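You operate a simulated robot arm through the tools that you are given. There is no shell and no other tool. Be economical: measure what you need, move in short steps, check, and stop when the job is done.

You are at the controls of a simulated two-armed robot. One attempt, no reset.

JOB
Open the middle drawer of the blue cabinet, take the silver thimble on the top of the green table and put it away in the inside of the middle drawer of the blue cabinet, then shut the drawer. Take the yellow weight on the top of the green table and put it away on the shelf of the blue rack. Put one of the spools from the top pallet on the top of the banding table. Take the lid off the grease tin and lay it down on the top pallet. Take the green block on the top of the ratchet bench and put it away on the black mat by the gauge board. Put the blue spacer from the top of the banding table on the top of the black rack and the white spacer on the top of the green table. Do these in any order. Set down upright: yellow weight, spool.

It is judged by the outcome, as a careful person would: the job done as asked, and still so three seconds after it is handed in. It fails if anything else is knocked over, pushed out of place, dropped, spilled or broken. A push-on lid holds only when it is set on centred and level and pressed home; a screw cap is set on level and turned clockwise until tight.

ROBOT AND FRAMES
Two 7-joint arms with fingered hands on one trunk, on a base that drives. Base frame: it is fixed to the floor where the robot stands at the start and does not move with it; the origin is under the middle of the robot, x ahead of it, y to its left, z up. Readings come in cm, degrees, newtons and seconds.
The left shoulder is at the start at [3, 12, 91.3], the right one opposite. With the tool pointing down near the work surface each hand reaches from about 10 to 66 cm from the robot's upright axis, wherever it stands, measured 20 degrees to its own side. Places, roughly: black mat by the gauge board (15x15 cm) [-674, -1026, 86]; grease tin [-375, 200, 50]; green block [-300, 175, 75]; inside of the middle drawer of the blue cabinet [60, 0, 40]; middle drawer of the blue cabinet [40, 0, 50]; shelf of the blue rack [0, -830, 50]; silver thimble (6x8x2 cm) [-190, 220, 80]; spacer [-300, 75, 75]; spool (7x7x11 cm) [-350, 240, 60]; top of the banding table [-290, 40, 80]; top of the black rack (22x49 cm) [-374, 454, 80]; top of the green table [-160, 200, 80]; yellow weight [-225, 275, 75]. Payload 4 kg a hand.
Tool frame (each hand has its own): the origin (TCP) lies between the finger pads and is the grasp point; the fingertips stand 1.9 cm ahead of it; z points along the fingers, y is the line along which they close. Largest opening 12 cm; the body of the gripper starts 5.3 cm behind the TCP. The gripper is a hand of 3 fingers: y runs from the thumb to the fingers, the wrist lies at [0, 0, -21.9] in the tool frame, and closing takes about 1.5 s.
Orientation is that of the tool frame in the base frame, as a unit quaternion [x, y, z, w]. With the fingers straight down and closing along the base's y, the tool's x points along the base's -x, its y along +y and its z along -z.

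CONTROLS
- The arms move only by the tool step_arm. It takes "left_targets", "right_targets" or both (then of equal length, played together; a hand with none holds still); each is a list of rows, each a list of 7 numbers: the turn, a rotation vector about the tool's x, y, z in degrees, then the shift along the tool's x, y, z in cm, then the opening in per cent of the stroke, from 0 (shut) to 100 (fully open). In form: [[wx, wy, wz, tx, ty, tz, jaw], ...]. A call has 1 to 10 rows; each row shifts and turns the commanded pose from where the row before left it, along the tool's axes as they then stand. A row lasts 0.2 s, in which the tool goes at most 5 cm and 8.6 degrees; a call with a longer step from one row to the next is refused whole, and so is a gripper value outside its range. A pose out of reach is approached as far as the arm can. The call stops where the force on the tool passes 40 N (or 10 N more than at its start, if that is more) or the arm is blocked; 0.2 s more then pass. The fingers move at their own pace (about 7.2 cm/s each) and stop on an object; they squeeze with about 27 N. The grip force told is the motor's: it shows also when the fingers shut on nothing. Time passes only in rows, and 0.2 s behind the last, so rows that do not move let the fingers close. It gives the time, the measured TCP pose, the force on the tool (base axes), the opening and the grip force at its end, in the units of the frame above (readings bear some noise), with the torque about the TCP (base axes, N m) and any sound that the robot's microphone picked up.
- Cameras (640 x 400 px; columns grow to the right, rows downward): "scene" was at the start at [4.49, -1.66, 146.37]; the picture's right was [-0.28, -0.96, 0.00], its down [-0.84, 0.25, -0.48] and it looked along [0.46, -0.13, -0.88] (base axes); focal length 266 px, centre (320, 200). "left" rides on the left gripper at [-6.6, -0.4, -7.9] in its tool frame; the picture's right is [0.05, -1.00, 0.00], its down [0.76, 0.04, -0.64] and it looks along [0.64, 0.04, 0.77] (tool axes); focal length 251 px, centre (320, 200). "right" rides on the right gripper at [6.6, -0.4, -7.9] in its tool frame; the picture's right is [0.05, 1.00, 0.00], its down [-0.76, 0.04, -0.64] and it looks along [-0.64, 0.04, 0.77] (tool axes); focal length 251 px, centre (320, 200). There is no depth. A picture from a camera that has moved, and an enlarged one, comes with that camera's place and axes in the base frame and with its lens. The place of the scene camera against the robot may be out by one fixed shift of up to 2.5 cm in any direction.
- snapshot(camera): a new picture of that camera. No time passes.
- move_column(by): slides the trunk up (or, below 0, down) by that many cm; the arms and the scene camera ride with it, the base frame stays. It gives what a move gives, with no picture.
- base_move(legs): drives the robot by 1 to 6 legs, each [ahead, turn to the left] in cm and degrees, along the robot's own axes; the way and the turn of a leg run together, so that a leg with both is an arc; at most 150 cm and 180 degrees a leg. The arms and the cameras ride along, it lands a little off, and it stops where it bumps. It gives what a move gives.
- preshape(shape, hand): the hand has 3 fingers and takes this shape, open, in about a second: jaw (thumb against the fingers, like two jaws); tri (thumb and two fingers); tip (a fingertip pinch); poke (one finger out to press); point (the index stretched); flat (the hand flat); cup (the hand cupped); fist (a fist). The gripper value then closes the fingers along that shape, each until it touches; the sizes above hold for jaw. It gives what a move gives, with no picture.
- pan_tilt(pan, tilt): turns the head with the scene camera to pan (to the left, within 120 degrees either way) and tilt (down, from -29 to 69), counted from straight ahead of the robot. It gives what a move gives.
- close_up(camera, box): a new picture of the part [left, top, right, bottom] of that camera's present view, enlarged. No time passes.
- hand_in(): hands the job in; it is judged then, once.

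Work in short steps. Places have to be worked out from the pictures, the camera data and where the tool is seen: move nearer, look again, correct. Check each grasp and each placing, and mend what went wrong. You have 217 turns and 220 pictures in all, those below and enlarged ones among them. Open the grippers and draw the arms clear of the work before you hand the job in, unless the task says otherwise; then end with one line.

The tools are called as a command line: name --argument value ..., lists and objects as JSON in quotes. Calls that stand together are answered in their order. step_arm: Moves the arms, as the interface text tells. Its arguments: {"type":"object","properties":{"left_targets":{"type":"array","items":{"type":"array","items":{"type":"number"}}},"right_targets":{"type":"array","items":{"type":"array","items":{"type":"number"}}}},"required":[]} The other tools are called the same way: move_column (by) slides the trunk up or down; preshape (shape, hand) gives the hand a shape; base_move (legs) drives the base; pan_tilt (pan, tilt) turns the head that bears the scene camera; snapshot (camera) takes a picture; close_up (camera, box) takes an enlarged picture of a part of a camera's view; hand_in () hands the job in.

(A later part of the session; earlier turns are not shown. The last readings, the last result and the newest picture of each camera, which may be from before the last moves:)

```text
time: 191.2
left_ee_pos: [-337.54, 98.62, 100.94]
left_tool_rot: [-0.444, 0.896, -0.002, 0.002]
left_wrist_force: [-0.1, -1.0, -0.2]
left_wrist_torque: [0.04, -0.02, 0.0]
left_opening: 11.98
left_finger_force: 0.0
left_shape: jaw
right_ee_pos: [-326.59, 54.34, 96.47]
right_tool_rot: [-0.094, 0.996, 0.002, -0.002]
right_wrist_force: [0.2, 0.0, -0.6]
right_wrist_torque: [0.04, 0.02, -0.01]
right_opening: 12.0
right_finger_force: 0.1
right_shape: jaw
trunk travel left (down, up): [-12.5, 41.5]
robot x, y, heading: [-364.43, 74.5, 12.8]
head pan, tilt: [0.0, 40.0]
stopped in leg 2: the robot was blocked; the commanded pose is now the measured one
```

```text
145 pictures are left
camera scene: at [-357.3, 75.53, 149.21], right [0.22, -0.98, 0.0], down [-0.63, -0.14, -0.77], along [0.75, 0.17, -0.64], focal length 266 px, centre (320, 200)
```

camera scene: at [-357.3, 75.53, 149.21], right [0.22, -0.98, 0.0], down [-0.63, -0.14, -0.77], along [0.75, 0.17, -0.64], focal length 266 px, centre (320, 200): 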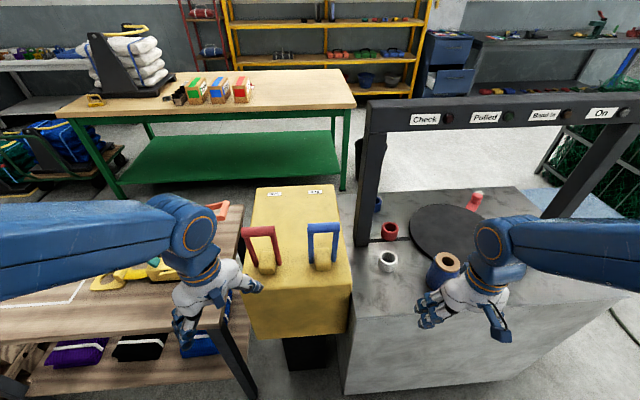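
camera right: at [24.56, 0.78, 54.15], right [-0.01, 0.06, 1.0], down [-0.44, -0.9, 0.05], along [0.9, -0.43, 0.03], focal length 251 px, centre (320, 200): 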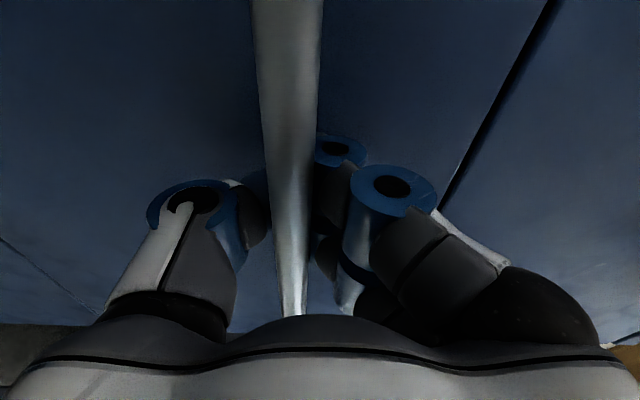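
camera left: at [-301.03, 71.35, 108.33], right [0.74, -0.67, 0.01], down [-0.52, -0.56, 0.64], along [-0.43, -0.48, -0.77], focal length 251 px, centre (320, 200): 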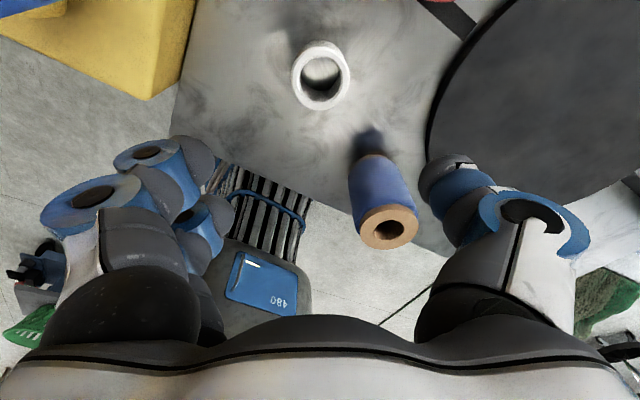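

White at px (387,258), consistent. Move the right hand over it with a 20° tilt so the wrist stays west of the gantry.

step_arm --right_targets '[[0, -4, 0, -3.6, 1.3, 0, 70], [0, -4, 0, -4.2, 1.6, 0, 70], [0, -4, 0, -4.5, 1.7, 0, 70], [0, -4, 0, -4.5, 1.7, 0, 70], [0, -4, 0, -4.5, 1.7, 0, 70]]'

snapshot --camera "right"

snapshot --camera "scene"

```text
time: 192.4
left_ee_pos: [-337.63, 98.91, 100.9]
left_tool_rot: [-0.444, 0.896, -0.005, 0.003]
left_wrist_force: [0.6, -0.3, -0.5]
left_wrist_torque: [-0.01, 0.03, -0.02]
left_opening: 12.01
left_finger_force: 0.0
left_shape: jaw
right_ee_pos: [-307.6, 66.24, 99.61]
right_tool_rot: [-0.092, 0.98, 0.016, 0.173]
right_wrist_force: [-0.3, -0.2, 0.8]
right_wrist_torque: [-0.02, 0.0, 0.02]
right_opening: 8.43
right_finger_force: 0.0
right_shape: jaw
trunk travel left (down, up): [-12.5, 41.5]
robot x, y, heading: [-364.12, 74.43, 12.6]
head pan, tilt: [0.0, 40.0]
```

```text
144 pictures are left
camera right: at [-316.29, 64.28, 104.78], right [-0.24, 0.97, -0.02], down [0.48, 0.14, 0.87], along [0.84, 0.2, -0.5], focal length 251 px, centre (320, 200)
```

right: 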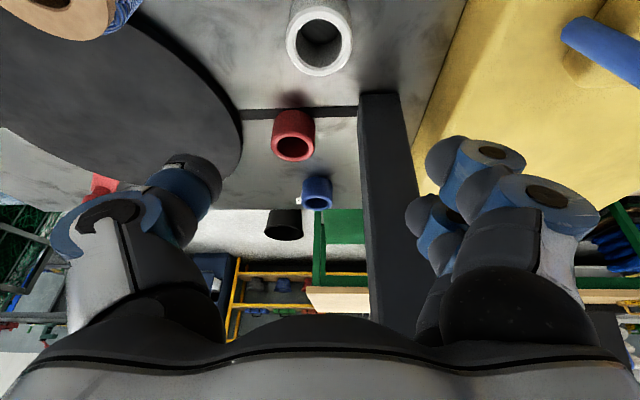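

```text
143 pictures are left
camera scene: at [-357.43, 75.93, 149.22], right [0.22, -0.98, 0.0], down [-0.63, -0.14, -0.77], along [0.75, 0.17, -0.64], focal length 266 px, centre (320, 200)
```

scene: 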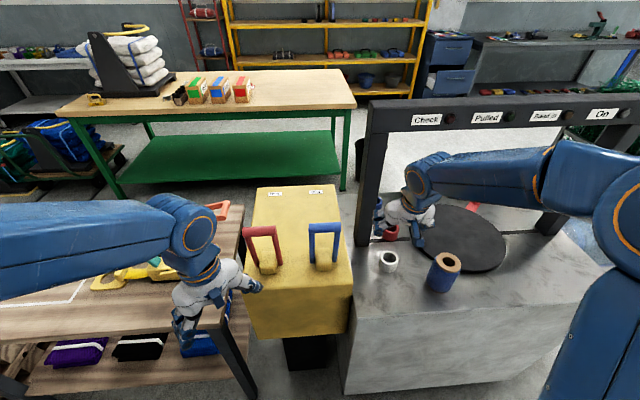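

Ring about (-305.3, 66.5). Descend most of the way and check again.

step_arm --right_targets '[[0, 0, 0, 0.6, 0, 3, 70], [0, 0, 0, 0.6, 0, 3, 70], [0, 0, 0, 0.6, 0, 3, 70], [0, 0, 0, 0.6, 0, 2.5, 70]]'

snapshot --camera "right"

close_up --camera "scene" --box '[340, 170, 500, 300]'

```text
time: 193.4
left_ee_pos: [-337.82, 98.82, 100.86]
left_tool_rot: [-0.444, 0.896, -0.004, 0.003]
left_wrist_force: [0.5, -0.5, 0.3]
left_wrist_torque: [0.0, 0.03, 0.02]
left_opening: 11.99
left_finger_force: 0.1
left_shape: jaw
right_ee_pos: [-306.1, 66.54, 87.98]
right_tool_rot: [-0.093, 0.98, 0.014, 0.173]
right_wrist_force: [0.2, 0.1, -0.7]
right_wrist_torque: [-0.01, 0.0, 0.02]
right_opening: 8.44
right_finger_force: 0.1
right_shape: jaw
trunk travel left (down, up): [-12.5, 41.5]
robot x, y, heading: [-363.87, 74.14, 12.8]
head pan, tilt: [0.0, 40.0]
```

```text
142 pictures are left
camera right: at [-314.8, 64.52, 93.19], right [-0.24, 0.97, -0.02], down [0.48, 0.14, 0.87], along [0.84, 0.2, -0.5], focal length 251 px, centre (320, 200)
```

right: 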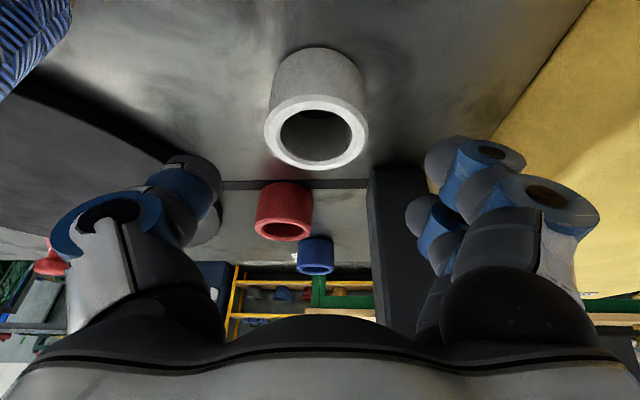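

```text
3.08 times, centred on (420, 235) of scene
camera zoom: at [-357.49, 75.89, 149.22], right [0.22, -0.98, 0.0], down [-0.63, -0.14, -0.77], along [0.75, 0.17, -0.64], focal length 818 px, centre (12, 92)
```

zoom: 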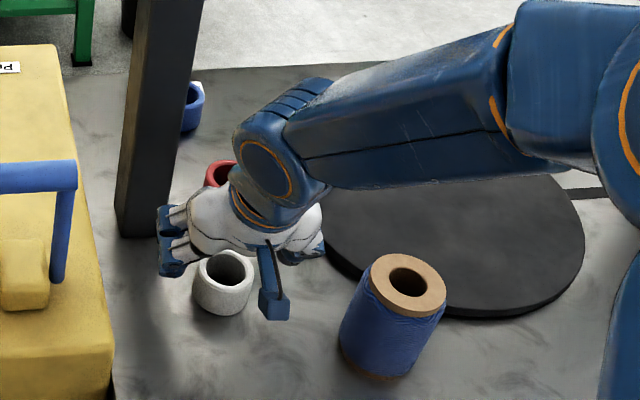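

Ring top triangulates to (-305.75, 66.4, 83.7). Descend 5 more and close.

step_arm --right_targets '[[0, 0, 0, 0.7, -0.2, 2.5, 70], [0, 0, 0, 0.7, 0, 2.4, 70], [0, 0, 0, 0, 0, 0, 0], [0, 0, 0, 0, 0, 0, 0], [0, 0, 0, 0, 0, 0, 0], [0, 0, 0, 0, 0, 0, 0], [0, 0, 0, 0, 0, 0, 0], [0, 0, 0, 0, 0, -1, 0], [0, 0, 0, 0, 0, -2, 0]]'

snapshot --camera "right"

```text
time: 195.4
left_ee_pos: [-337.75, 98.78, 100.91]
left_tool_rot: [-0.444, 0.896, -0.005, 0.004]
left_wrist_force: [0.1, -0.4, 0.4]
left_wrist_torque: [0.01, 0.0, 0.04]
left_opening: 11.98
left_finger_force: 0.0
left_shape: jaw
right_ee_pos: [-306.84, 66.25, 85.73]
right_tool_rot: [-0.092, 0.981, 0.016, 0.173]
right_wrist_force: [-0.1, 0.5, 0.0]
right_wrist_torque: [0.03, -0.03, -0.01]
right_opening: 4.35
right_finger_force: 27.2
right_shape: jaw
trunk travel left (down, up): [-12.5, 41.5]
robot x, y, heading: [-363.93, 74.33, 12.4]
head pan, tilt: [0.0, 40.0]
```

```text
140 pictures are left
camera right: at [-315.49, 64.24, 90.91], right [-0.24, 0.97, -0.02], down [0.48, 0.14, 0.87], along [0.84, 0.2, -0.5], focal length 251 px, centre (320, 200)
```

right: 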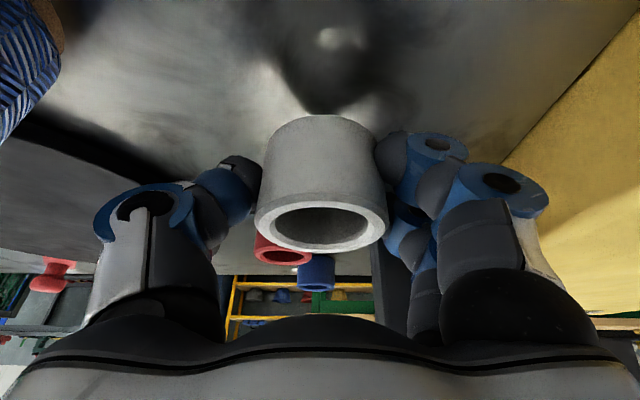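

White spacer gripped. Lift, untilt and retract the right hand.

step_arm --right_targets '[[0, 0, 0, 0, 0, -4, 0], [0, 0, 0, 0, 0, -4, 0], [0, 0, 0, 0, 0, -4, 0], [0, 0, 0, 2, -2, -3, 0], [0, 5, 0, 4, -2.5, 0, 0], [0, 5, 0, 4, -2.5, 0, 0], [0, 5, 0, 4, -2.5, 0, 0], [0, 5, 0, 4, -2.5, 0, 0], [0, 0, 0, 3, -3, 0, 0]]'

snapshot --camera "scene"

```text
time: 197.4
left_ee_pos: [-337.88, 98.92, 100.88]
left_tool_rot: [-0.444, 0.896, -0.004, 0.002]
left_wrist_force: [0.6, 0.9, -0.5]
left_wrist_torque: [0.03, -0.01, 0.01]
left_opening: 11.99
left_finger_force: 0.0
left_shape: jaw
right_ee_pos: [-329.14, 46.63, 95.78]
right_tool_rot: [-0.094, 0.996, -0.001, -0.001]
right_wrist_force: [0.0, 0.5, 0.7]
right_wrist_torque: [0.03, -0.06, -0.01]
right_opening: 4.36
right_finger_force: 26.9
right_shape: jaw
trunk travel left (down, up): [-12.5, 41.5]
robot x, y, heading: [-364.27, 73.98, 12.6]
head pan, tilt: [0.0, 40.0]
```

```text
139 pictures are left
camera scene: at [-357.62, 75.83, 149.23], right [0.22, -0.98, 0.0], down [-0.63, -0.14, -0.77], along [0.75, 0.17, -0.64], focal length 266 px, centre (320, 200)
```

scene: 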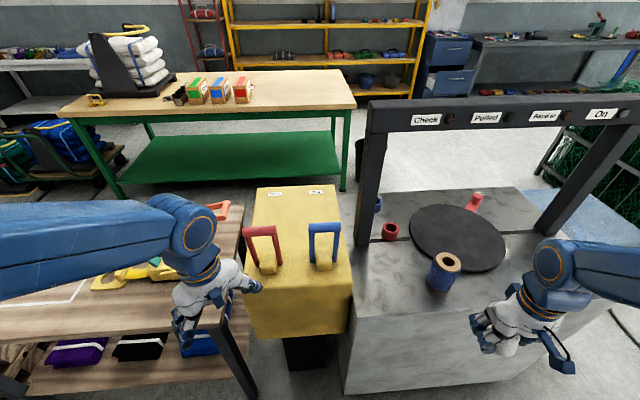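

Everything in place. Back away and head round the north side toward the green table.

base_move --legs '[[-20, 0], [0, 30], [0, 12]]'

base_move --legs '[[0, 30], [0, 12]]'

base_move --legs '[[0, 22]]'

```text
time: 201.5
left_ee_pos: [-380.63, 105.87, 100.78]
left_tool_rot: [0.735, -0.678, 0.004, -0.005]
left_wrist_force: [-1.0, 1.8, 0.1]
left_wrist_torque: [-0.04, -0.02, -0.03]
left_opening: 11.99
left_finger_force: 0.0
left_shape: jaw
right_ee_pos: [-339.41, 73.1, 95.73]
right_tool_rot: [-0.446, 0.895, -0.002, -0.001]
right_wrist_force: [0.6, -0.6, -0.6]
right_wrist_torque: [0.05, -0.03, 0.01]
right_opening: 4.33
right_finger_force: 26.9
right_shape: jaw
trunk travel left (down, up): [-12.5, 41.5]
robot x, y, heading: [-380.76, 67.55, 55.2]
head pan, tilt: [0.0, 40.0]
stopped in leg 3: the robot was blocked; the commanded pose is now the measured one
```

```text
time: 204.4
left_ee_pos: [-406.13, 96.7, 100.81]
left_tool_rot: [0.93, -0.368, 0.002, -0.006]
left_wrist_force: [0.4, -0.8, 0.0]
left_wrist_torque: [0.02, -0.04, 0.02]
left_opening: 12.0
left_finger_force: 0.0
left_shape: jaw
right_ee_pos: [-353.39, 99.84, 95.75]
right_tool_rot: [0.737, -0.676, 0.003, 0.0]
right_wrist_force: [0.4, -0.2, -0.6]
right_wrist_torque: [0.02, -0.02, 0.0]
right_opening: 4.32
right_finger_force: 27.3
right_shape: jaw
trunk travel left (down, up): [-12.5, 41.5]
robot x, y, heading: [-377.63, 68.82, 97.2]
head pan, tilt: [0.0, 40.0]
stopped in leg 2: the robot was blocked; the commanded pose is now the measured one
```

```text
time: 206.0
left_ee_pos: [-414.39, 83.56, 101.04]
left_tool_rot: [0.983, -0.184, 0.001, -0.006]
left_wrist_force: [0.6, -0.8, -0.2]
left_wrist_torque: [-0.02, -0.03, 0.0]
left_opening: 11.99
left_finger_force: 0.1
left_shape: jaw
right_ee_pos: [-366.9, 106.44, 95.67]
right_tool_rot: [0.853, -0.522, 0.001, -0.001]
right_wrist_force: [-0.3, 0.3, -0.9]
right_wrist_torque: [-0.02, -0.02, 0.0]
right_opening: 4.31
right_finger_force: 27.0
right_shape: jaw
trunk travel left (down, up): [-12.5, 41.5]
robot x, y, heading: [-375.58, 69.56, 119.5]
head pan, tilt: [0.0, 40.0]
```

Drive up the west side, then around the pallet's north end.

base_move --legs '[[0, -12], [120, 0], [58, 0]]'

base_move --legs '[[0, -34], [0, -10]]'

base_move --legs '[[0, -24], [95, 0]]'

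```text
time: 215.8
left_ee_pos: [-463.03, 262.03, 100.87]
left_tool_rot: [0.957, -0.291, 0.0, -0.005]
left_wrist_force: [-0.2, 0.7, -0.9]
left_wrist_torque: [-0.03, -0.02, 0.0]
left_opening: 12.02
left_finger_force: 0.1
left_shape: jaw
right_ee_pos: [-411.61, 274.06, 95.62]
right_tool_rot: [0.791, -0.612, 0.003, 0.002]
right_wrist_force: [0.3, -0.3, 0.1]
right_wrist_torque: [-0.05, 0.0, 0.0]
right_opening: 4.33
right_finger_force: 27.0
right_shape: jaw
trunk travel left (down, up): [-12.5, 41.5]
robot x, y, heading: [-428.31, 239.86, 107.0]
head pan, tilt: [0.0, 40.0]
```

```text
time: 218.7
left_ee_pos: [-437.42, 279.84, 100.87]
left_tool_rot: [0.777, -0.629, 0.001, -0.005]
left_wrist_force: [0.2, -0.2, -0.4]
left_wrist_torque: [-0.02, 0.03, -0.01]
left_opening: 11.98
left_finger_force: 0.1
left_shape: jaw
right_ee_pos: [-392.12, 252.58, 95.69]
right_tool_rot: [-0.502, 0.865, -0.001, 0.0]
right_wrist_force: [1.0, 0.9, -0.1]
right_wrist_torque: [0.01, 0.06, 0.0]
right_opening: 4.29
right_finger_force: 27.1
right_shape: jaw
trunk travel left (down, up): [-12.5, 41.5]
robot x, y, heading: [-431.24, 241.48, 61.8]
head pan, tilt: [0.0, 40.0]
stopped in leg 2: the robot was blocked; the commanded pose is now the measured one
```

```text
time: 224.9
left_ee_pos: [-346.64, 338.07, 100.83]
left_tool_rot: [-0.631, 0.776, -0.002, 0.004]
left_wrist_force: [1.4, 0.0, 0.1]
left_wrist_torque: [0.03, 0.03, -0.02]
left_opening: 12.0
left_finger_force: 0.0
left_shape: jaw
right_ee_pos: [-316.22, 295.0, 95.68]
right_tool_rot: [-0.314, 0.949, -0.002, 0.0]
right_wrist_force: [0.7, 0.7, -0.5]
right_wrist_torque: [0.0, 0.03, -0.04]
right_opening: 4.3
right_finger_force: 26.2
right_shape: jaw
trunk travel left (down, up): [-12.5, 41.5]
robot x, y, heading: [-356.42, 300.4, 38.2]
head pan, tilt: [0.0, 40.0]
```

Turn right toward the green table's west side.

base_move --legs '[[0, -32]]'

base_move --legs '[[0, -30], [70, 0]]'

base_move --legs '[[0, 30]]'

snapshot --camera "scene"

```text
time: 226.9
left_ee_pos: [-328.79, 327.12, 101.01]
left_tool_rot: [-0.394, 0.919, -0.003, 0.003]
left_wrist_force: [-0.6, 0.3, 0.6]
left_wrist_torque: [0.01, -0.03, -0.03]
left_opening: 11.99
left_finger_force: 0.0
left_shape: jaw
right_ee_pos: [-325.46, 274.4, 95.72]
right_tool_rot: [-0.041, 0.999, -0.001, -0.002]
right_wrist_force: [-0.5, 0.0, -0.9]
right_wrist_torque: [0.02, 0.02, -0.01]
right_opening: 4.3
right_finger_force: 26.8
right_shape: jaw
trunk travel left (down, up): [-12.5, 41.5]
robot x, y, heading: [-357.39, 302.59, 7.2]
head pan, tilt: [0.0, 40.0]
```

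```text
time: 232.2
left_ee_pos: [-255.36, 282.29, 100.83]
left_tool_rot: [-0.144, 0.99, -0.004, 0.002]
left_wrist_force: [-0.4, -0.9, 0.4]
left_wrist_torque: [-0.02, 0.05, -0.02]
left_opening: 12.01
left_finger_force: 0.1
left_shape: jaw
right_ee_pos: [-279.04, 235.01, 95.73]
right_tool_rot: [0.219, 0.976, 0.0, -0.002]
right_wrist_force: [-0.1, 0.2, -0.3]
right_wrist_torque: [-0.01, 0.04, -0.02]
right_opening: 4.27
right_finger_force: 27.1
right_shape: jaw
trunk travel left (down, up): [-12.5, 41.5]
robot x, y, heading: [-292.55, 274.71, -22.8]
head pan, tilt: [0.0, 40.0]
```

```text
time: 234.1
left_ee_pos: [-263.59, 299.98, 100.82]
left_tool_rot: [-0.393, 0.919, -0.003, 0.003]
left_wrist_force: [0.0, 0.6, 0.1]
left_wrist_torque: [0.02, 0.0, 0.0]
left_opening: 11.99
left_finger_force: 0.1
left_shape: jaw
right_ee_pos: [-260.46, 247.15, 95.72]
right_tool_rot: [-0.04, 0.999, -0.003, -0.002]
right_wrist_force: [0.6, -0.3, -1.0]
right_wrist_torque: [-0.02, 0.0, -0.02]
right_opening: 4.26
right_finger_force: 26.6
right_shape: jaw
trunk travel left (down, up): [-12.5, 41.5]
robot x, y, heading: [-292.07, 272.49, 7.6]
head pan, tilt: [0.0, 40.0]
```

```text
138 pictures are left
camera scene: at [-285.11, 273.3, 149.22], right [0.13, -0.99, 0.0], down [-0.64, -0.08, -0.77], along [0.76, 0.1, -0.64], focal length 266 px, centre (320, 200)
```

scene: 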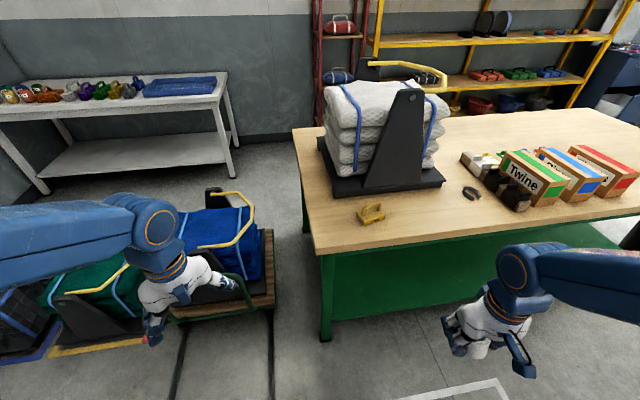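

Zoom in on the items on the table.

close_up --camera "scene" --box '[320, 130, 640, 270]'

```text
2.00 times, centred on (480, 200) of scene
camera zoom: at [-285.11, 273.3, 149.22], right [0.13, -0.99, 0.0], down [-0.64, -0.08, -0.77], along [0.76, 0.1, -0.64], focal length 532 px, centre (0, 200)
```

zoom: 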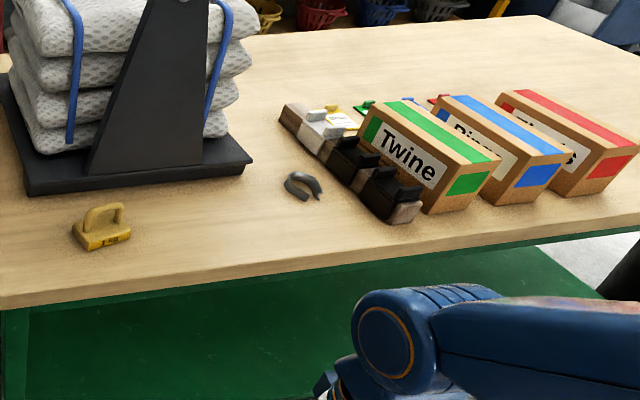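

Weight at (-213.5, 263.6), thimble (silver horseshoe) at (-191, 222). White spacer can go at about (-207, 246). Move closer.

base_move --legs '[[0, -24], [34, 0], [0, 16]]'

base_move --legs '[[0, 14]]'

snapshot --camera "scene"

```text
time: 238.5
left_ee_pos: [-227.39, 286.11, 100.94]
left_tool_rot: [-0.33, 0.944, -0.003, 0.003]
left_wrist_force: [-0.4, 0.1, 0.1]
left_wrist_torque: [-0.02, 0.0, 0.01]
left_opening: 11.99
left_finger_force: 0.1
left_shape: jaw
right_ee_pos: [-231.86, 233.48, 95.75]
right_tool_rot: [0.029, 1.0, 0.0, -0.001]
right_wrist_force: [-0.1, 0.4, -0.9]
right_wrist_torque: [0.05, 0.0, 0.01]
right_opening: 4.25
right_finger_force: 26.8
right_shape: jaw
trunk travel left (down, up): [-12.5, 41.5]
robot x, y, heading: [-259.16, 261.53, -0.6]
head pan, tilt: [0.0, 40.0]
```

```text
time: 239.7
left_ee_pos: [-234.08, 293.1, 100.94]
left_tool_rot: [-0.442, 0.897, -0.003, 0.004]
left_wrist_force: [-0.6, 0.3, -0.3]
left_wrist_torque: [0.01, -0.04, 0.02]
left_opening: 12.0
left_finger_force: 0.0
left_shape: jaw
right_ee_pos: [-225.57, 241.12, 95.78]
right_tool_rot: [-0.093, 0.996, -0.002, -0.001]
right_wrist_force: [-0.7, 0.3, -0.2]
right_wrist_torque: [0.01, 0.02, 0.02]
right_opening: 4.25
right_finger_force: 26.9
right_shape: jaw
trunk travel left (down, up): [-12.5, 41.5]
robot x, y, heading: [-258.65, 260.69, 13.4]
head pan, tilt: [0.0, 40.0]
```

```text
136 pictures are left
camera scene: at [-252.3, 262.38, 149.23], right [0.23, -0.97, 0.0], down [-0.63, -0.15, -0.77], along [0.75, 0.18, -0.64], focal length 266 px, centre (320, 200)
```

scene: 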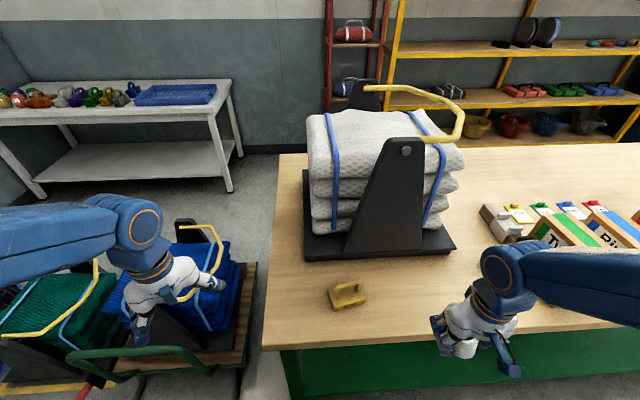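

Move the right hand to (-205, 243.5) and lower until contact.

step_arm --right_targets '[[0, 0, 0, -4.1, -0.3, 0, 0], [0, 0, 0, -4.1, -0.3, 0, 0], [0, 0, 0, -4.1, -0.3, 0, 0], [0, 0, 0, -4.1, -0.3, 0, 0], [0, 0, 0, -4.1, -0.2, 0, 0], [0, 0, 0, 0, 0, 4, 0], [0, 0, 0, 0, 0, 4, 0]]'

step_arm --right_targets '[[0, 0, 0, 0, 0, 0.8, 0], [0, 0, 0, 0, 0, 0.6, 0], [0, 0, 0, 0, 0, 0.6, 0], [0, 0, 0, 0, 0, 0.6, 0], [0, 0, 0, 0, 0, 0.5, 0], [0, 0, 0, 0, 0, 0.5, 0], [0, 0, 0, 0, 0, 0.5, 0], [0, 0, 0, 0, 0, 0.5, 0], [0, 0, 0, 0, 0, 0.5, 0], [0, 0, 0, 0, 0, 0.5, 0]]'

snapshot --camera "right"

```text
time: 241.3
left_ee_pos: [-234.04, 293.14, 100.87]
left_tool_rot: [-0.442, 0.897, -0.004, 0.003]
left_wrist_force: [1.0, 0.5, -0.1]
left_wrist_torque: [0.02, 0.04, -0.01]
left_opening: 12.01
left_finger_force: 0.0
left_shape: jaw
right_ee_pos: [-205.01, 243.32, 87.43]
right_tool_rot: [-0.092, 0.996, -0.002, -0.002]
right_wrist_force: [0.4, 0.9, -0.7]
right_wrist_torque: [-0.01, -0.01, -0.01]
right_opening: 4.25
right_finger_force: 27.1
right_shape: jaw
trunk travel left (down, up): [-12.5, 41.5]
robot x, y, heading: [-258.97, 261.18, 13.6]
head pan, tilt: [0.0, 40.0]
```

```text
time: 243.5
left_ee_pos: [-234.29, 293.12, 101.08]
left_tool_rot: [-0.443, 0.897, -0.004, 0.004]
left_wrist_force: [-0.7, -0.7, 0.0]
left_wrist_torque: [0.02, -0.01, -0.02]
left_opening: 12.02
left_finger_force: 0.0
left_shape: jaw
right_ee_pos: [-205.16, 243.31, 82.39]
right_tool_rot: [-0.092, 0.996, -0.002, 0.003]
right_wrist_force: [0.2, -2.7, 28.7]
right_wrist_torque: [0.14, -0.09, 0.01]
right_opening: 4.14
right_finger_force: 27.1
right_shape: jaw
trunk travel left (down, up): [-12.5, 41.5]
robot x, y, heading: [-259.26, 260.56, 13.1]
head pan, tilt: [0.0, 40.0]
```

```text
135 pictures are left
camera right: at [-211.62, 241.83, 90.21], right [-0.24, 0.97, 0.0], down [0.74, 0.18, 0.65], along [0.63, 0.15, -0.76], focal length 251 px, centre (320, 200)
```

right: 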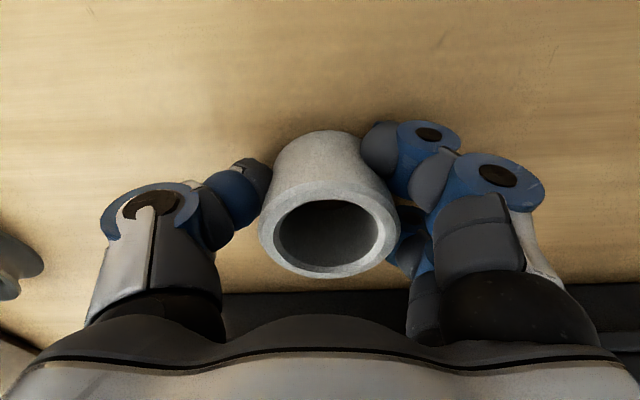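

Contact. Release slowly and lift.

step_arm --right_targets '[[0, 0, 0, 0, 0, -0.2, 45], [0, 0, 0, 0, 0, 0, 60], [0, 0, 0, 0, 0, 0, 70], [0, 0, 0, 0, 0, 0, 70], [0, 0, 0, 0, 0, -2, 70], [0, 0, 0, 0, 0, -4, 70], [0, 0, 0, 0, 0, -4, 70], [0, 0, 0, 0, 0, -4, 70]]'

snapshot --camera "right"

```text
time: 245.3
left_ee_pos: [-234.18, 293.15, 100.93]
left_tool_rot: [-0.443, 0.897, -0.004, 0.004]
left_wrist_force: [-0.9, 0.5, -0.5]
left_wrist_torque: [-0.03, 0.0, -0.01]
left_opening: 11.98
left_finger_force: 0.1
left_shape: jaw
right_ee_pos: [-205.13, 243.21, 96.4]
right_tool_rot: [-0.092, 0.996, -0.002, 0.0]
right_wrist_force: [-0.3, -0.1, 0.1]
right_wrist_torque: [0.01, 0.0, 0.0]
right_opening: 8.35
right_finger_force: 0.1
right_shape: jaw
trunk travel left (down, up): [-12.5, 41.5]
robot x, y, heading: [-258.7, 260.55, 13.2]
head pan, tilt: [0.0, 40.0]
```

```text
134 pictures are left
camera right: at [-211.52, 241.77, 104.24], right [-0.24, 0.97, 0.0], down [0.75, 0.18, 0.64], along [0.62, 0.15, -0.77], focal length 251 px, centre (320, 200)
```

right: 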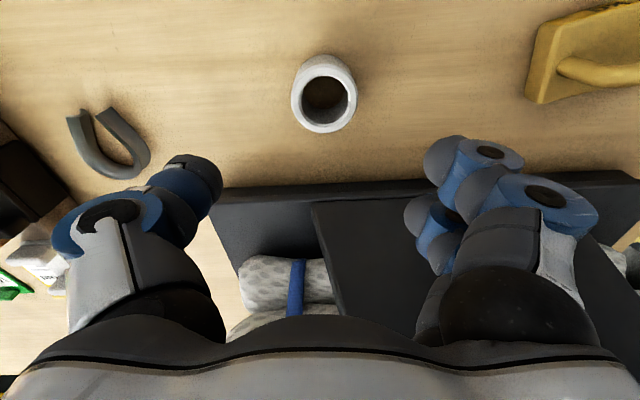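

White spacer placed. Next take the thimble with the right hand: retract it, then shift the base south along the table.

step_arm --right_targets '[[0, 0, 0, 4, 0, 0, 100], [0, 0, 0, 4, 0, 0, 100], [0, 0, 0, 4, 0, 0, 100], [0, 0, 0, 4, 0, 0, 100], [0, 0, 0, 4, 0, 0, 100]]' --left_targets '[[0, 0, 0, 0, 0, 0, 100], [0, 0, 0, 0, 0, 0, 100], [0, 0, 0, 0, 0, 0, 100], [0, 0, 0, 0, 0, 0, 100], [0, 0, 0, 0, 0, 0, 100]]'

base_move --legs '[[0, -32]]'

base_move --legs '[[0, -32]]'

base_move --legs '[[0, -29], [38, 0], [0, 14]]'

base_move --legs '[[0, 32]]'

base_move --legs '[[0, 32]]'

base_move --legs '[[0, 16]]'

snapshot --camera "scene"

```text
time: 246.5
left_ee_pos: [-234.13, 293.04, 100.93]
left_tool_rot: [-0.442, 0.897, -0.004, 0.004]
left_wrist_force: [0.5, -0.5, -0.1]
left_wrist_torque: [0.0, -0.01, 0.02]
left_opening: 11.97
left_finger_force: 0.1
left_shape: jaw
right_ee_pos: [-224.97, 239.75, 96.29]
right_tool_rot: [-0.093, 0.996, -0.002, 0.0]
right_wrist_force: [0.7, 0.2, -0.3]
right_wrist_torque: [-0.01, -0.01, 0.02]
right_opening: 12.0
right_finger_force: 0.0
right_shape: jaw
trunk travel left (down, up): [-12.5, 41.5]
robot x, y, heading: [-258.73, 260.68, 13.4]
head pan, tilt: [0.0, 40.0]
```

```text
time: 248.5
left_ee_pos: [-221.81, 275.41, 100.92]
left_tool_rot: [-0.179, 0.984, -0.004, 0.003]
left_wrist_force: [-0.2, 1.0, 0.2]
left_wrist_torque: [-0.02, -0.05, 0.0]
left_opening: 12.0
left_finger_force: 0.0
left_shape: jaw
right_ee_pos: [-241.99, 225.28, 96.35]
right_tool_rot: [0.185, 0.983, -0.001, -0.001]
right_wrist_force: [-1.0, 0.5, -0.1]
right_wrist_torque: [-0.01, 0.02, 0.0]
right_opening: 12.0
right_finger_force: 0.1
right_shape: jaw
trunk travel left (down, up): [-12.5, 41.5]
robot x, y, heading: [-258.93, 262.68, -19.5]
head pan, tilt: [0.0, 40.0]
```

```text
time: 250.4
left_ee_pos: [-220.57, 253.57, 100.79]
left_tool_rot: [0.099, 0.995, -0.004, 0.001]
left_wrist_force: [0.8, -0.6, -0.1]
left_wrist_torque: [-0.02, 0.03, -0.03]
left_opening: 12.0
left_finger_force: 0.1
left_shape: jaw
right_ee_pos: [-264.29, 221.81, 96.36]
right_tool_rot: [0.449, 0.894, -0.001, -0.003]
right_wrist_force: [0.8, 0.4, -0.2]
right_wrist_torque: [-0.05, 0.01, -0.03]
right_opening: 11.99
right_finger_force: 0.0
right_shape: jaw
trunk travel left (down, up): [-12.5, 41.5]
robot x, y, heading: [-257.06, 264.2, -51.8]
head pan, tilt: [0.0, 40.0]
```

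```text
time: 255.1
left_ee_pos: [-218.26, 207.53, 100.71]
left_tool_rot: [0.226, 0.974, -0.005, 0.0]
left_wrist_force: [0.1, -0.8, 0.2]
left_wrist_torque: [0.04, 0.02, -0.01]
left_opening: 12.0
left_finger_force: 0.0
left_shape: jaw
right_ee_pos: [-268.82, 187.86, 96.3]
right_tool_rot: [0.56, 0.829, 0.0, -0.002]
right_wrist_force: [1.1, -0.1, -0.2]
right_wrist_torque: [-0.01, 0.04, 0.0]
right_opening: 11.99
right_finger_force: 0.1
right_shape: jaw
trunk travel left (down, up): [-12.5, 41.5]
robot x, y, heading: [-251.57, 226.99, -66.7]
head pan, tilt: [0.0, 40.0]
```

```text
time: 257.0
left_ee_pos: [-213.37, 228.19, 100.86]
left_tool_rot: [-0.053, 0.999, -0.004, 0.001]
left_wrist_force: [-0.1, -0.4, -1.0]
left_wrist_torque: [-0.02, -0.01, 0.0]
left_opening: 12.01
left_finger_force: 0.1
left_shape: jaw
right_ee_pos: [-245.58, 184.62, 96.23]
right_tool_rot: [0.308, 0.951, 0.0, -0.001]
right_wrist_force: [0.5, 0.0, -1.1]
right_wrist_torque: [0.02, -0.02, 0.01]
right_opening: 11.99
right_finger_force: 0.1
right_shape: jaw
trunk travel left (down, up): [-12.5, 41.5]
robot x, y, heading: [-253.14, 224.71, -34.6]
head pan, tilt: [0.0, 40.0]
```

```text
time: 259.0
left_ee_pos: [-220.78, 248.79, 100.93]
left_tool_rot: [-0.328, 0.945, -0.003, 0.002]
left_wrist_force: [-0.4, -0.1, 0.0]
left_wrist_torque: [0.02, 0.01, 0.02]
left_opening: 11.97
left_finger_force: 0.0
left_shape: jaw
right_ee_pos: [-224.88, 194.74, 96.3]
right_tool_rot: [0.033, 0.999, 0.001, -0.001]
right_wrist_force: [0.3, 0.2, -0.6]
right_wrist_torque: [-0.02, -0.03, 0.03]
right_opening: 12.02
right_finger_force: 0.0
right_shape: jaw
trunk travel left (down, up): [-12.5, 41.5]
robot x, y, heading: [-252.96, 221.92, -2.2]
head pan, tilt: [0.0, 40.0]
```

```text
time: 260.3
left_ee_pos: [-229.3, 256.85, 100.77]
left_tool_rot: [-0.456, 0.89, -0.004, 0.003]
left_wrist_force: [0.2, -0.6, -0.1]
left_wrist_torque: [-0.01, 0.02, 0.02]
left_opening: 12.01
left_finger_force: 0.1
left_shape: jaw
right_ee_pos: [-218.4, 203.79, 96.34]
right_tool_rot: [-0.107, 0.994, -0.002, -0.001]
right_wrist_force: [-0.1, 0.3, -0.1]
right_wrist_torque: [-0.02, 0.03, -0.02]
right_opening: 12.01
right_finger_force: 0.0
right_shape: jaw
trunk travel left (down, up): [-12.5, 41.5]
robot x, y, heading: [-252.5, 221.07, 13.9]
head pan, tilt: [0.0, 40.0]
```

```text
133 pictures are left
camera scene: at [-245.85, 222.95, 149.22], right [0.24, -0.97, 0.0], down [-0.62, -0.15, -0.77], along [0.74, 0.18, -0.64], focal length 266 px, centre (320, 200)
```

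scene: 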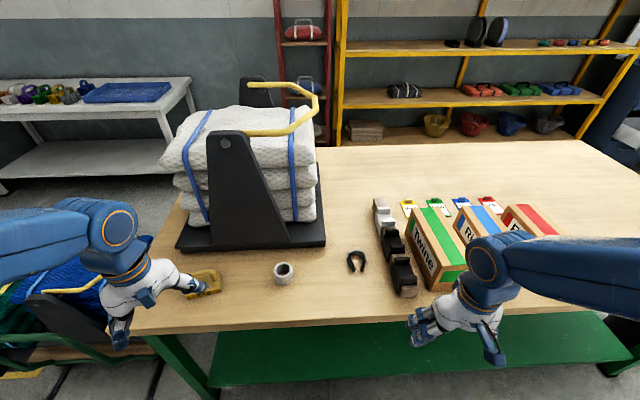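

Thimble confirmed near (-193.7, 223.9). Move the right hand left first, then forward over it, fingers open 9 cm.

step_arm --right_targets '[[0, 0, 0, 0, 4.8, -2, 75], [0, 0, 0, 0, 4.8, -1, 75], [0, 0, 0, 0, 4.7, 0, 75], [0, 0, 0, -4.7, 0, 0, 75], [0, 0, 0, -4.7, 0, 0, 75], [0, 0, 0, -4.7, 0, 0, 75], [0, 0, 0, -4.7, 0, 0, 75], [0, 0, 0, -4.7, 0, 0, 75], [0, 0, 0, -4.7, 0, 0, 75]]'

snapshot --camera "right"

```text
refused: row 1 steps farther than a row can; nothing moved
```

```text
132 pictures are left
camera right: at [-224.71, 202.12, 104.23], right [-0.27, 0.96, 0.0], down [0.74, 0.21, 0.64], along [0.62, 0.17, -0.77], focal length 251 px, centre (320, 200)
```

right: 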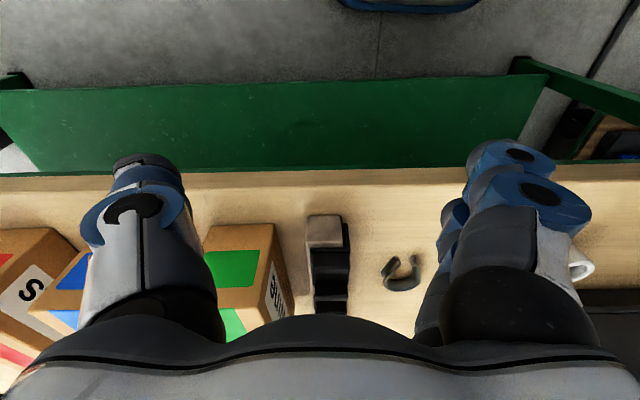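

Re-issue with smaller rows.

step_arm --right_targets '[[0, 0, 0, 0, 4.2, -2, 75], [0, 0, 0, 0, 4.6, -1, 75], [0, 0, 0, 0, 4.6, 0, 75], [0, 0, 0, -4.7, 0.9, 0, 75], [0, 0, 0, -4.7, 0, 0, 75], [0, 0, 0, -4.7, 0, 0, 75], [0, 0, 0, -4.7, 0, 0, 75], [0, 0, 0, -4.7, 0, 0, 75], [0, 0, 0, -4.7, 0, 0, 75]]'

snapshot --camera "right"

```text
time: 262.3
left_ee_pos: [-229.3, 256.85, 100.69]
left_tool_rot: [-0.455, 0.89, -0.004, 0.003]
left_wrist_force: [0.4, -0.1, 0.2]
left_wrist_torque: [0.02, 0.0, -0.02]
left_opening: 12.01
left_finger_force: 0.0
left_shape: jaw
right_ee_pos: [-193.82, 223.76, 98.98]
right_tool_rot: [-0.108, 0.994, -0.002, -0.002]
right_wrist_force: [0.3, -0.3, 0.1]
right_wrist_torque: [-0.02, 0.0, -0.03]
right_opening: 9.02
right_finger_force: 0.1
right_shape: jaw
trunk travel left (down, up): [-12.5, 41.5]
robot x, y, heading: [-252.68, 221.5, 13.7]
head pan, tilt: [0.0, 40.0]
```

```text
131 pictures are left
camera right: at [-200.18, 222.09, 106.82], right [-0.27, 0.96, 0.0], down [0.74, 0.21, 0.64], along [0.62, 0.17, -0.77], focal length 251 px, centre (320, 200)
```

right: 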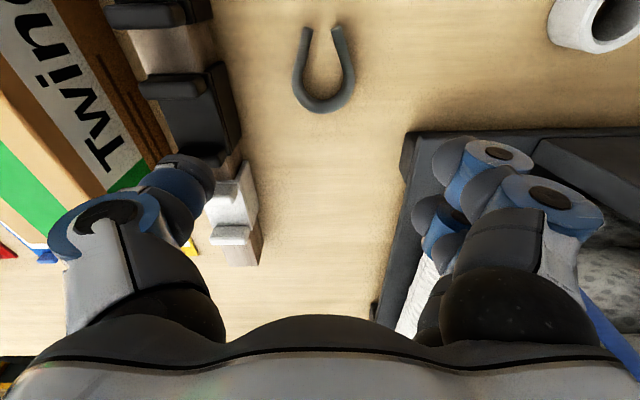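

Centred over the thimble. Descend to z≈87 and check once more.

step_arm --right_targets '[[0, 0, 0, 0.2, 0, 4, 69], [0, 0, 0, 0, 0, 4, 69], [0, 0, 0, 0, 0, 4, 69]]'

snapshot --camera "right"

```text
time: 263.1
left_ee_pos: [-229.08, 256.81, 100.97]
left_tool_rot: [-0.457, 0.889, -0.003, 0.003]
left_wrist_force: [0.6, 0.5, 0.1]
left_wrist_torque: [0.04, 0.01, 0.04]
left_opening: 12.0
left_finger_force: 0.0
left_shape: jaw
right_ee_pos: [-194.18, 223.62, 86.99]
right_tool_rot: [-0.108, 0.994, -0.001, -0.002]
right_wrist_force: [0.7, -0.3, -0.1]
right_wrist_torque: [0.02, 0.02, -0.03]
right_opening: 8.33
right_finger_force: 0.0
right_shape: jaw
trunk travel left (down, up): [-12.5, 41.5]
robot x, y, heading: [-252.01, 220.98, 13.7]
head pan, tilt: [0.0, 40.0]
```

```text
130 pictures are left
camera right: at [-200.5, 221.91, 94.96], right [-0.27, 0.96, 0.0], down [0.74, 0.21, 0.64], along [0.62, 0.17, -0.77], focal length 251 px, centre (320, 200)
```

right: 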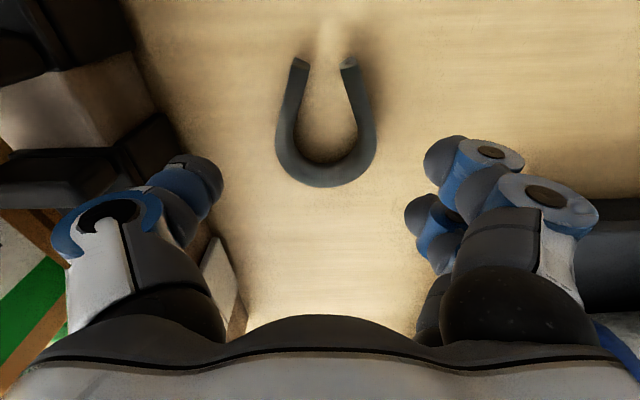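

Good alignment. Shift 0.5 away from the tray, descend to 82.2 and close.

step_arm --right_targets '[[0, 0, 0, 0.3, 0.5, 2, 66], [0, 0, 0, 0, 0, 1.5, 66], [0, 0, 0, 0, 0, 1.2, 66], [0, 0, 0, 0, 0, 0, 0], [0, 0, 0, 0, 0, 0, 0], [0, 0, 0, 0, 0, 0, 0], [0, 0, 0, 0, 0, 0, 0], [0, 0, 0, 0, 0, 0, 0]]'

snapshot --camera "right"

```text
time: 264.9
left_ee_pos: [-229.25, 256.86, 100.75]
left_tool_rot: [-0.456, 0.89, -0.003, 0.002]
left_wrist_force: [0.3, -0.1, -0.3]
left_wrist_torque: [0.02, 0.01, -0.04]
left_opening: 11.99
left_finger_force: 0.0
left_shape: jaw
right_ee_pos: [-194.51, 224.13, 82.54]
right_tool_rot: [-0.108, 0.994, -0.001, 0.0]
right_wrist_force: [-0.6, -0.7, 0.8]
right_wrist_torque: [-0.03, -0.03, 0.04]
right_opening: 4.63
right_finger_force: 27.0
right_shape: jaw
trunk travel left (down, up): [-12.5, 41.5]
robot x, y, heading: [-252.44, 221.08, 13.9]
head pan, tilt: [0.0, 40.0]
```

```text
129 pictures are left
camera right: at [-200.93, 222.38, 90.4], right [-0.27, 0.96, 0.0], down [0.74, 0.21, 0.64], along [0.62, 0.17, -0.77], focal length 251 px, centre (320, 200)
```

right: 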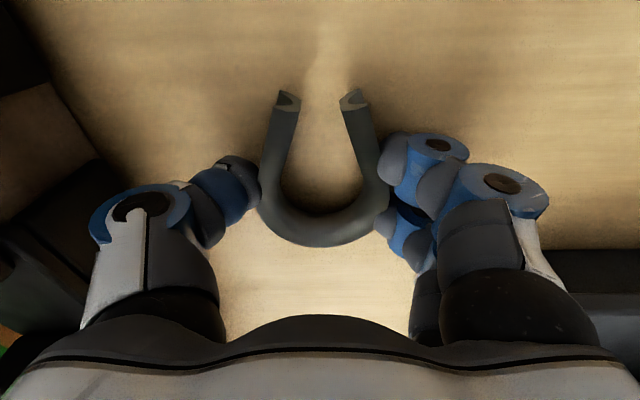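

Gripped. Lift and check it stays in the hand.

step_arm --right_targets '[[0, 0, 0, 0, 0, -2, 0], [0, 0, 0, 0, 0, -4, 0], [0, 0, 0, 0, 0, -4, 0], [0, 0, 0, 0, 0, -4, 0], [0, 0, 0, 2, 0, -4, 0], [0, 0, 0, 4.5, 0, 0, 0], [0, 0, 0, 4.5, 0, 0, 0], [0, 0, 0, 4.5, 0, 0, 0], [0, 0, 0, 4.5, 0, 0, 0], [0, 0, 0, 4.5, 0, 0, 0]]'

snapshot --camera "right"

snapshot --camera "scene"

```text
time: 267.1
left_ee_pos: [-229.4, 256.76, 100.99]
left_tool_rot: [-0.457, 0.89, -0.003, 0.005]
left_wrist_force: [-0.2, -0.3, 0.1]
left_wrist_torque: [0.02, -0.02, -0.01]
left_opening: 11.99
left_finger_force: 0.0
left_shape: jaw
right_ee_pos: [-218.53, 218.97, 100.61]
right_tool_rot: [-0.107, 0.994, -0.002, 0.0]
right_wrist_force: [-0.5, 0.0, -0.7]
right_wrist_torque: [0.04, -0.04, -0.02]
right_opening: 4.64
right_finger_force: 27.1
right_shape: jaw
trunk travel left (down, up): [-12.5, 41.5]
robot x, y, heading: [-252.07, 221.2, 13.8]
head pan, tilt: [0.0, 40.0]
```

```text
128 pictures are left
camera right: at [-224.98, 217.22, 108.5], right [-0.27, 0.96, 0.0], down [0.74, 0.21, 0.64], along [0.62, 0.17, -0.77], focal length 251 px, centre (320, 200)
```

right: 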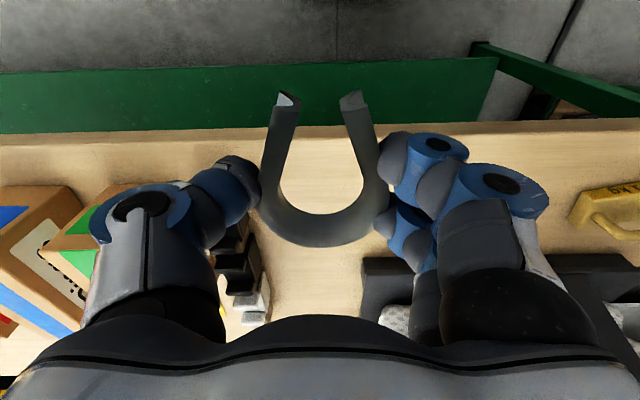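

```text
127 pictures are left
camera scene: at [-246.03, 222.74, 149.23], right [0.24, -0.97, 0.0], down [-0.62, -0.15, -0.77], along [0.74, 0.18, -0.64], focal length 266 px, centre (320, 200)
```

scene: 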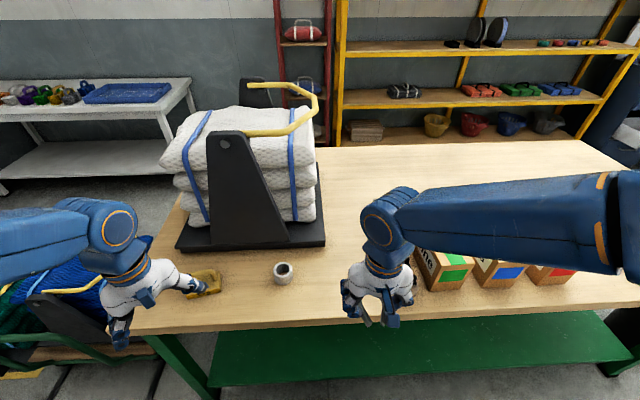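

Thimble is secure. Now drive down the corridor to the east side of the banding table for the blue spacer.

base_move --legs '[[0, -32]]'

base_move --legs '[[0, -32]]'

base_move --legs '[[0, -31]]'

base_move --legs '[[126, 0], [0, -32]]'

base_move --legs '[[0, -32]]'

base_move --legs '[[0, -24]]'

snapshot --camera "scene"

```text
time: 269.1
left_ee_pos: [-214.06, 239.11, 100.9]
left_tool_rot: [-0.193, 0.981, -0.004, 0.001]
left_wrist_force: [-0.6, 0.0, 1.1]
left_wrist_torque: [0.01, -0.01, 0.02]
left_opening: 12.01
left_finger_force: 0.0
left_shape: jaw
right_ee_pos: [-224.93, 201.3, 100.63]
right_tool_rot: [0.171, 0.985, -0.001, -0.002]
right_wrist_force: [0.6, -0.6, -0.3]
right_wrist_torque: [-0.01, -0.01, -0.02]
right_opening: 4.62
right_finger_force: 27.3
right_shape: jaw
trunk travel left (down, up): [-12.5, 41.5]
robot x, y, heading: [-251.6, 223.9, -18.6]
head pan, tilt: [0.0, 40.0]
```

```text
time: 271.0
left_ee_pos: [-211.41, 216.72, 100.94]
left_tool_rot: [0.084, 0.996, -0.004, 0.0]
left_wrist_force: [-0.8, -0.1, -0.2]
left_wrist_torque: [-0.02, 0.03, 0.03]
left_opening: 11.98
left_finger_force: 0.0
left_shape: jaw
right_ee_pos: [-240.52, 190.27, 100.59]
right_tool_rot: [0.435, 0.901, -0.001, -0.001]
right_wrist_force: [0.2, 0.2, -1.1]
right_wrist_torque: [-0.01, 0.01, 0.02]
right_opening: 4.6
right_finger_force: 26.9
right_shape: jaw
trunk travel left (down, up): [-12.5, 41.5]
robot x, y, heading: [-249.17, 225.79, -50.7]
head pan, tilt: [0.0, 40.0]
```

```text
time: 272.9
left_ee_pos: [-221.53, 198.57, 100.74]
left_tool_rot: [0.349, 0.937, -0.004, -0.001]
left_wrist_force: [-0.4, 0.4, -0.1]
left_wrist_torque: [-0.02, 0.03, -0.01]
left_opening: 11.98
left_finger_force: 0.1
left_shape: jaw
right_ee_pos: [-260.09, 191.18, 100.59]
right_tool_rot: [0.661, 0.75, 0.0, -0.003]
right_wrist_force: [0.5, 0.1, -0.4]
right_wrist_torque: [0.01, 0.01, 0.0]
right_opening: 4.59
right_finger_force: 27.0
right_shape: jaw
trunk travel left (down, up): [-12.5, 41.5]
robot x, y, heading: [-246.62, 226.24, -81.2]
head pan, tilt: [0.0, 40.0]
```

```text
time: 280.9
left_ee_pos: [-219.29, 64.81, 100.93]
left_tool_rot: [0.587, 0.81, -0.004, -0.002]
left_wrist_force: [0.1, 0.2, 0.4]
left_wrist_torque: [-0.01, -0.02, 0.0]
left_opening: 12.01
left_finger_force: 0.1
left_shape: jaw
right_ee_pos: [-256.27, 78.5, 100.45]
right_tool_rot: [0.838, 0.545, 0.0, -0.003]
right_wrist_force: [-0.7, -0.1, -0.6]
right_wrist_torque: [0.0, 0.0, 0.0]
right_opening: 4.6
right_finger_force: 26.6
right_shape: jaw
trunk travel left (down, up): [-12.5, 41.5]
robot x, y, heading: [-224.01, 100.33, -112.7]
head pan, tilt: [0.0, 40.0]
```

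```text
time: 282.8
left_ee_pos: [-239.18, 67.62, 100.92]
left_tool_rot: [0.789, 0.614, -0.005, -0.004]
left_wrist_force: [-0.3, -0.4, -0.8]
left_wrist_torque: [-0.02, 0.03, -0.01]
left_opening: 12.0
left_finger_force: 0.1
left_shape: jaw
right_ee_pos: [-263.21, 98.81, 100.53]
right_tool_rot: [0.956, 0.292, 0.001, -0.003]
right_wrist_force: [-0.4, -0.4, -0.9]
right_wrist_torque: [0.01, 0.0, 0.01]
right_opening: 4.59
right_finger_force: 27.0
right_shape: jaw
trunk travel left (down, up): [-12.5, 41.5]
robot x, y, heading: [-222.73, 97.74, -144.9]
head pan, tilt: [0.0, 40.0]
```

```text
time: 284.4
left_ee_pos: [-249.82, 77.15, 100.91]
left_tool_rot: [0.9, 0.435, -0.003, -0.004]
left_wrist_force: [-0.8, 0.6, 0.4]
left_wrist_torque: [0.0, -0.02, 0.0]
left_opening: 12.0
left_finger_force: 0.0
left_shape: jaw
right_ee_pos: [-258.92, 115.48, 100.56]
right_tool_rot: [0.996, 0.085, 0.001, -0.002]
right_wrist_force: [0.1, 0.0, -0.5]
right_wrist_torque: [0.0, 0.01, 0.02]
right_opening: 4.58
right_finger_force: 26.9
right_shape: jaw
trunk travel left (down, up): [-12.5, 41.5]
robot x, y, heading: [-222.55, 95.77, -168.7]
head pan, tilt: [0.0, 40.0]
```

```text
126 pictures are left
camera scene: at [-228.21, 94.71, 149.23], right [-0.2, 0.98, 0.0], down [0.63, 0.13, -0.77], along [-0.75, -0.15, -0.64], focal length 266 px, centre (320, 200)
```

scene: 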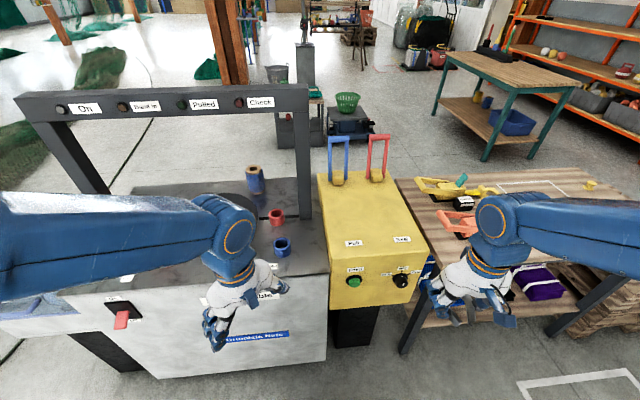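

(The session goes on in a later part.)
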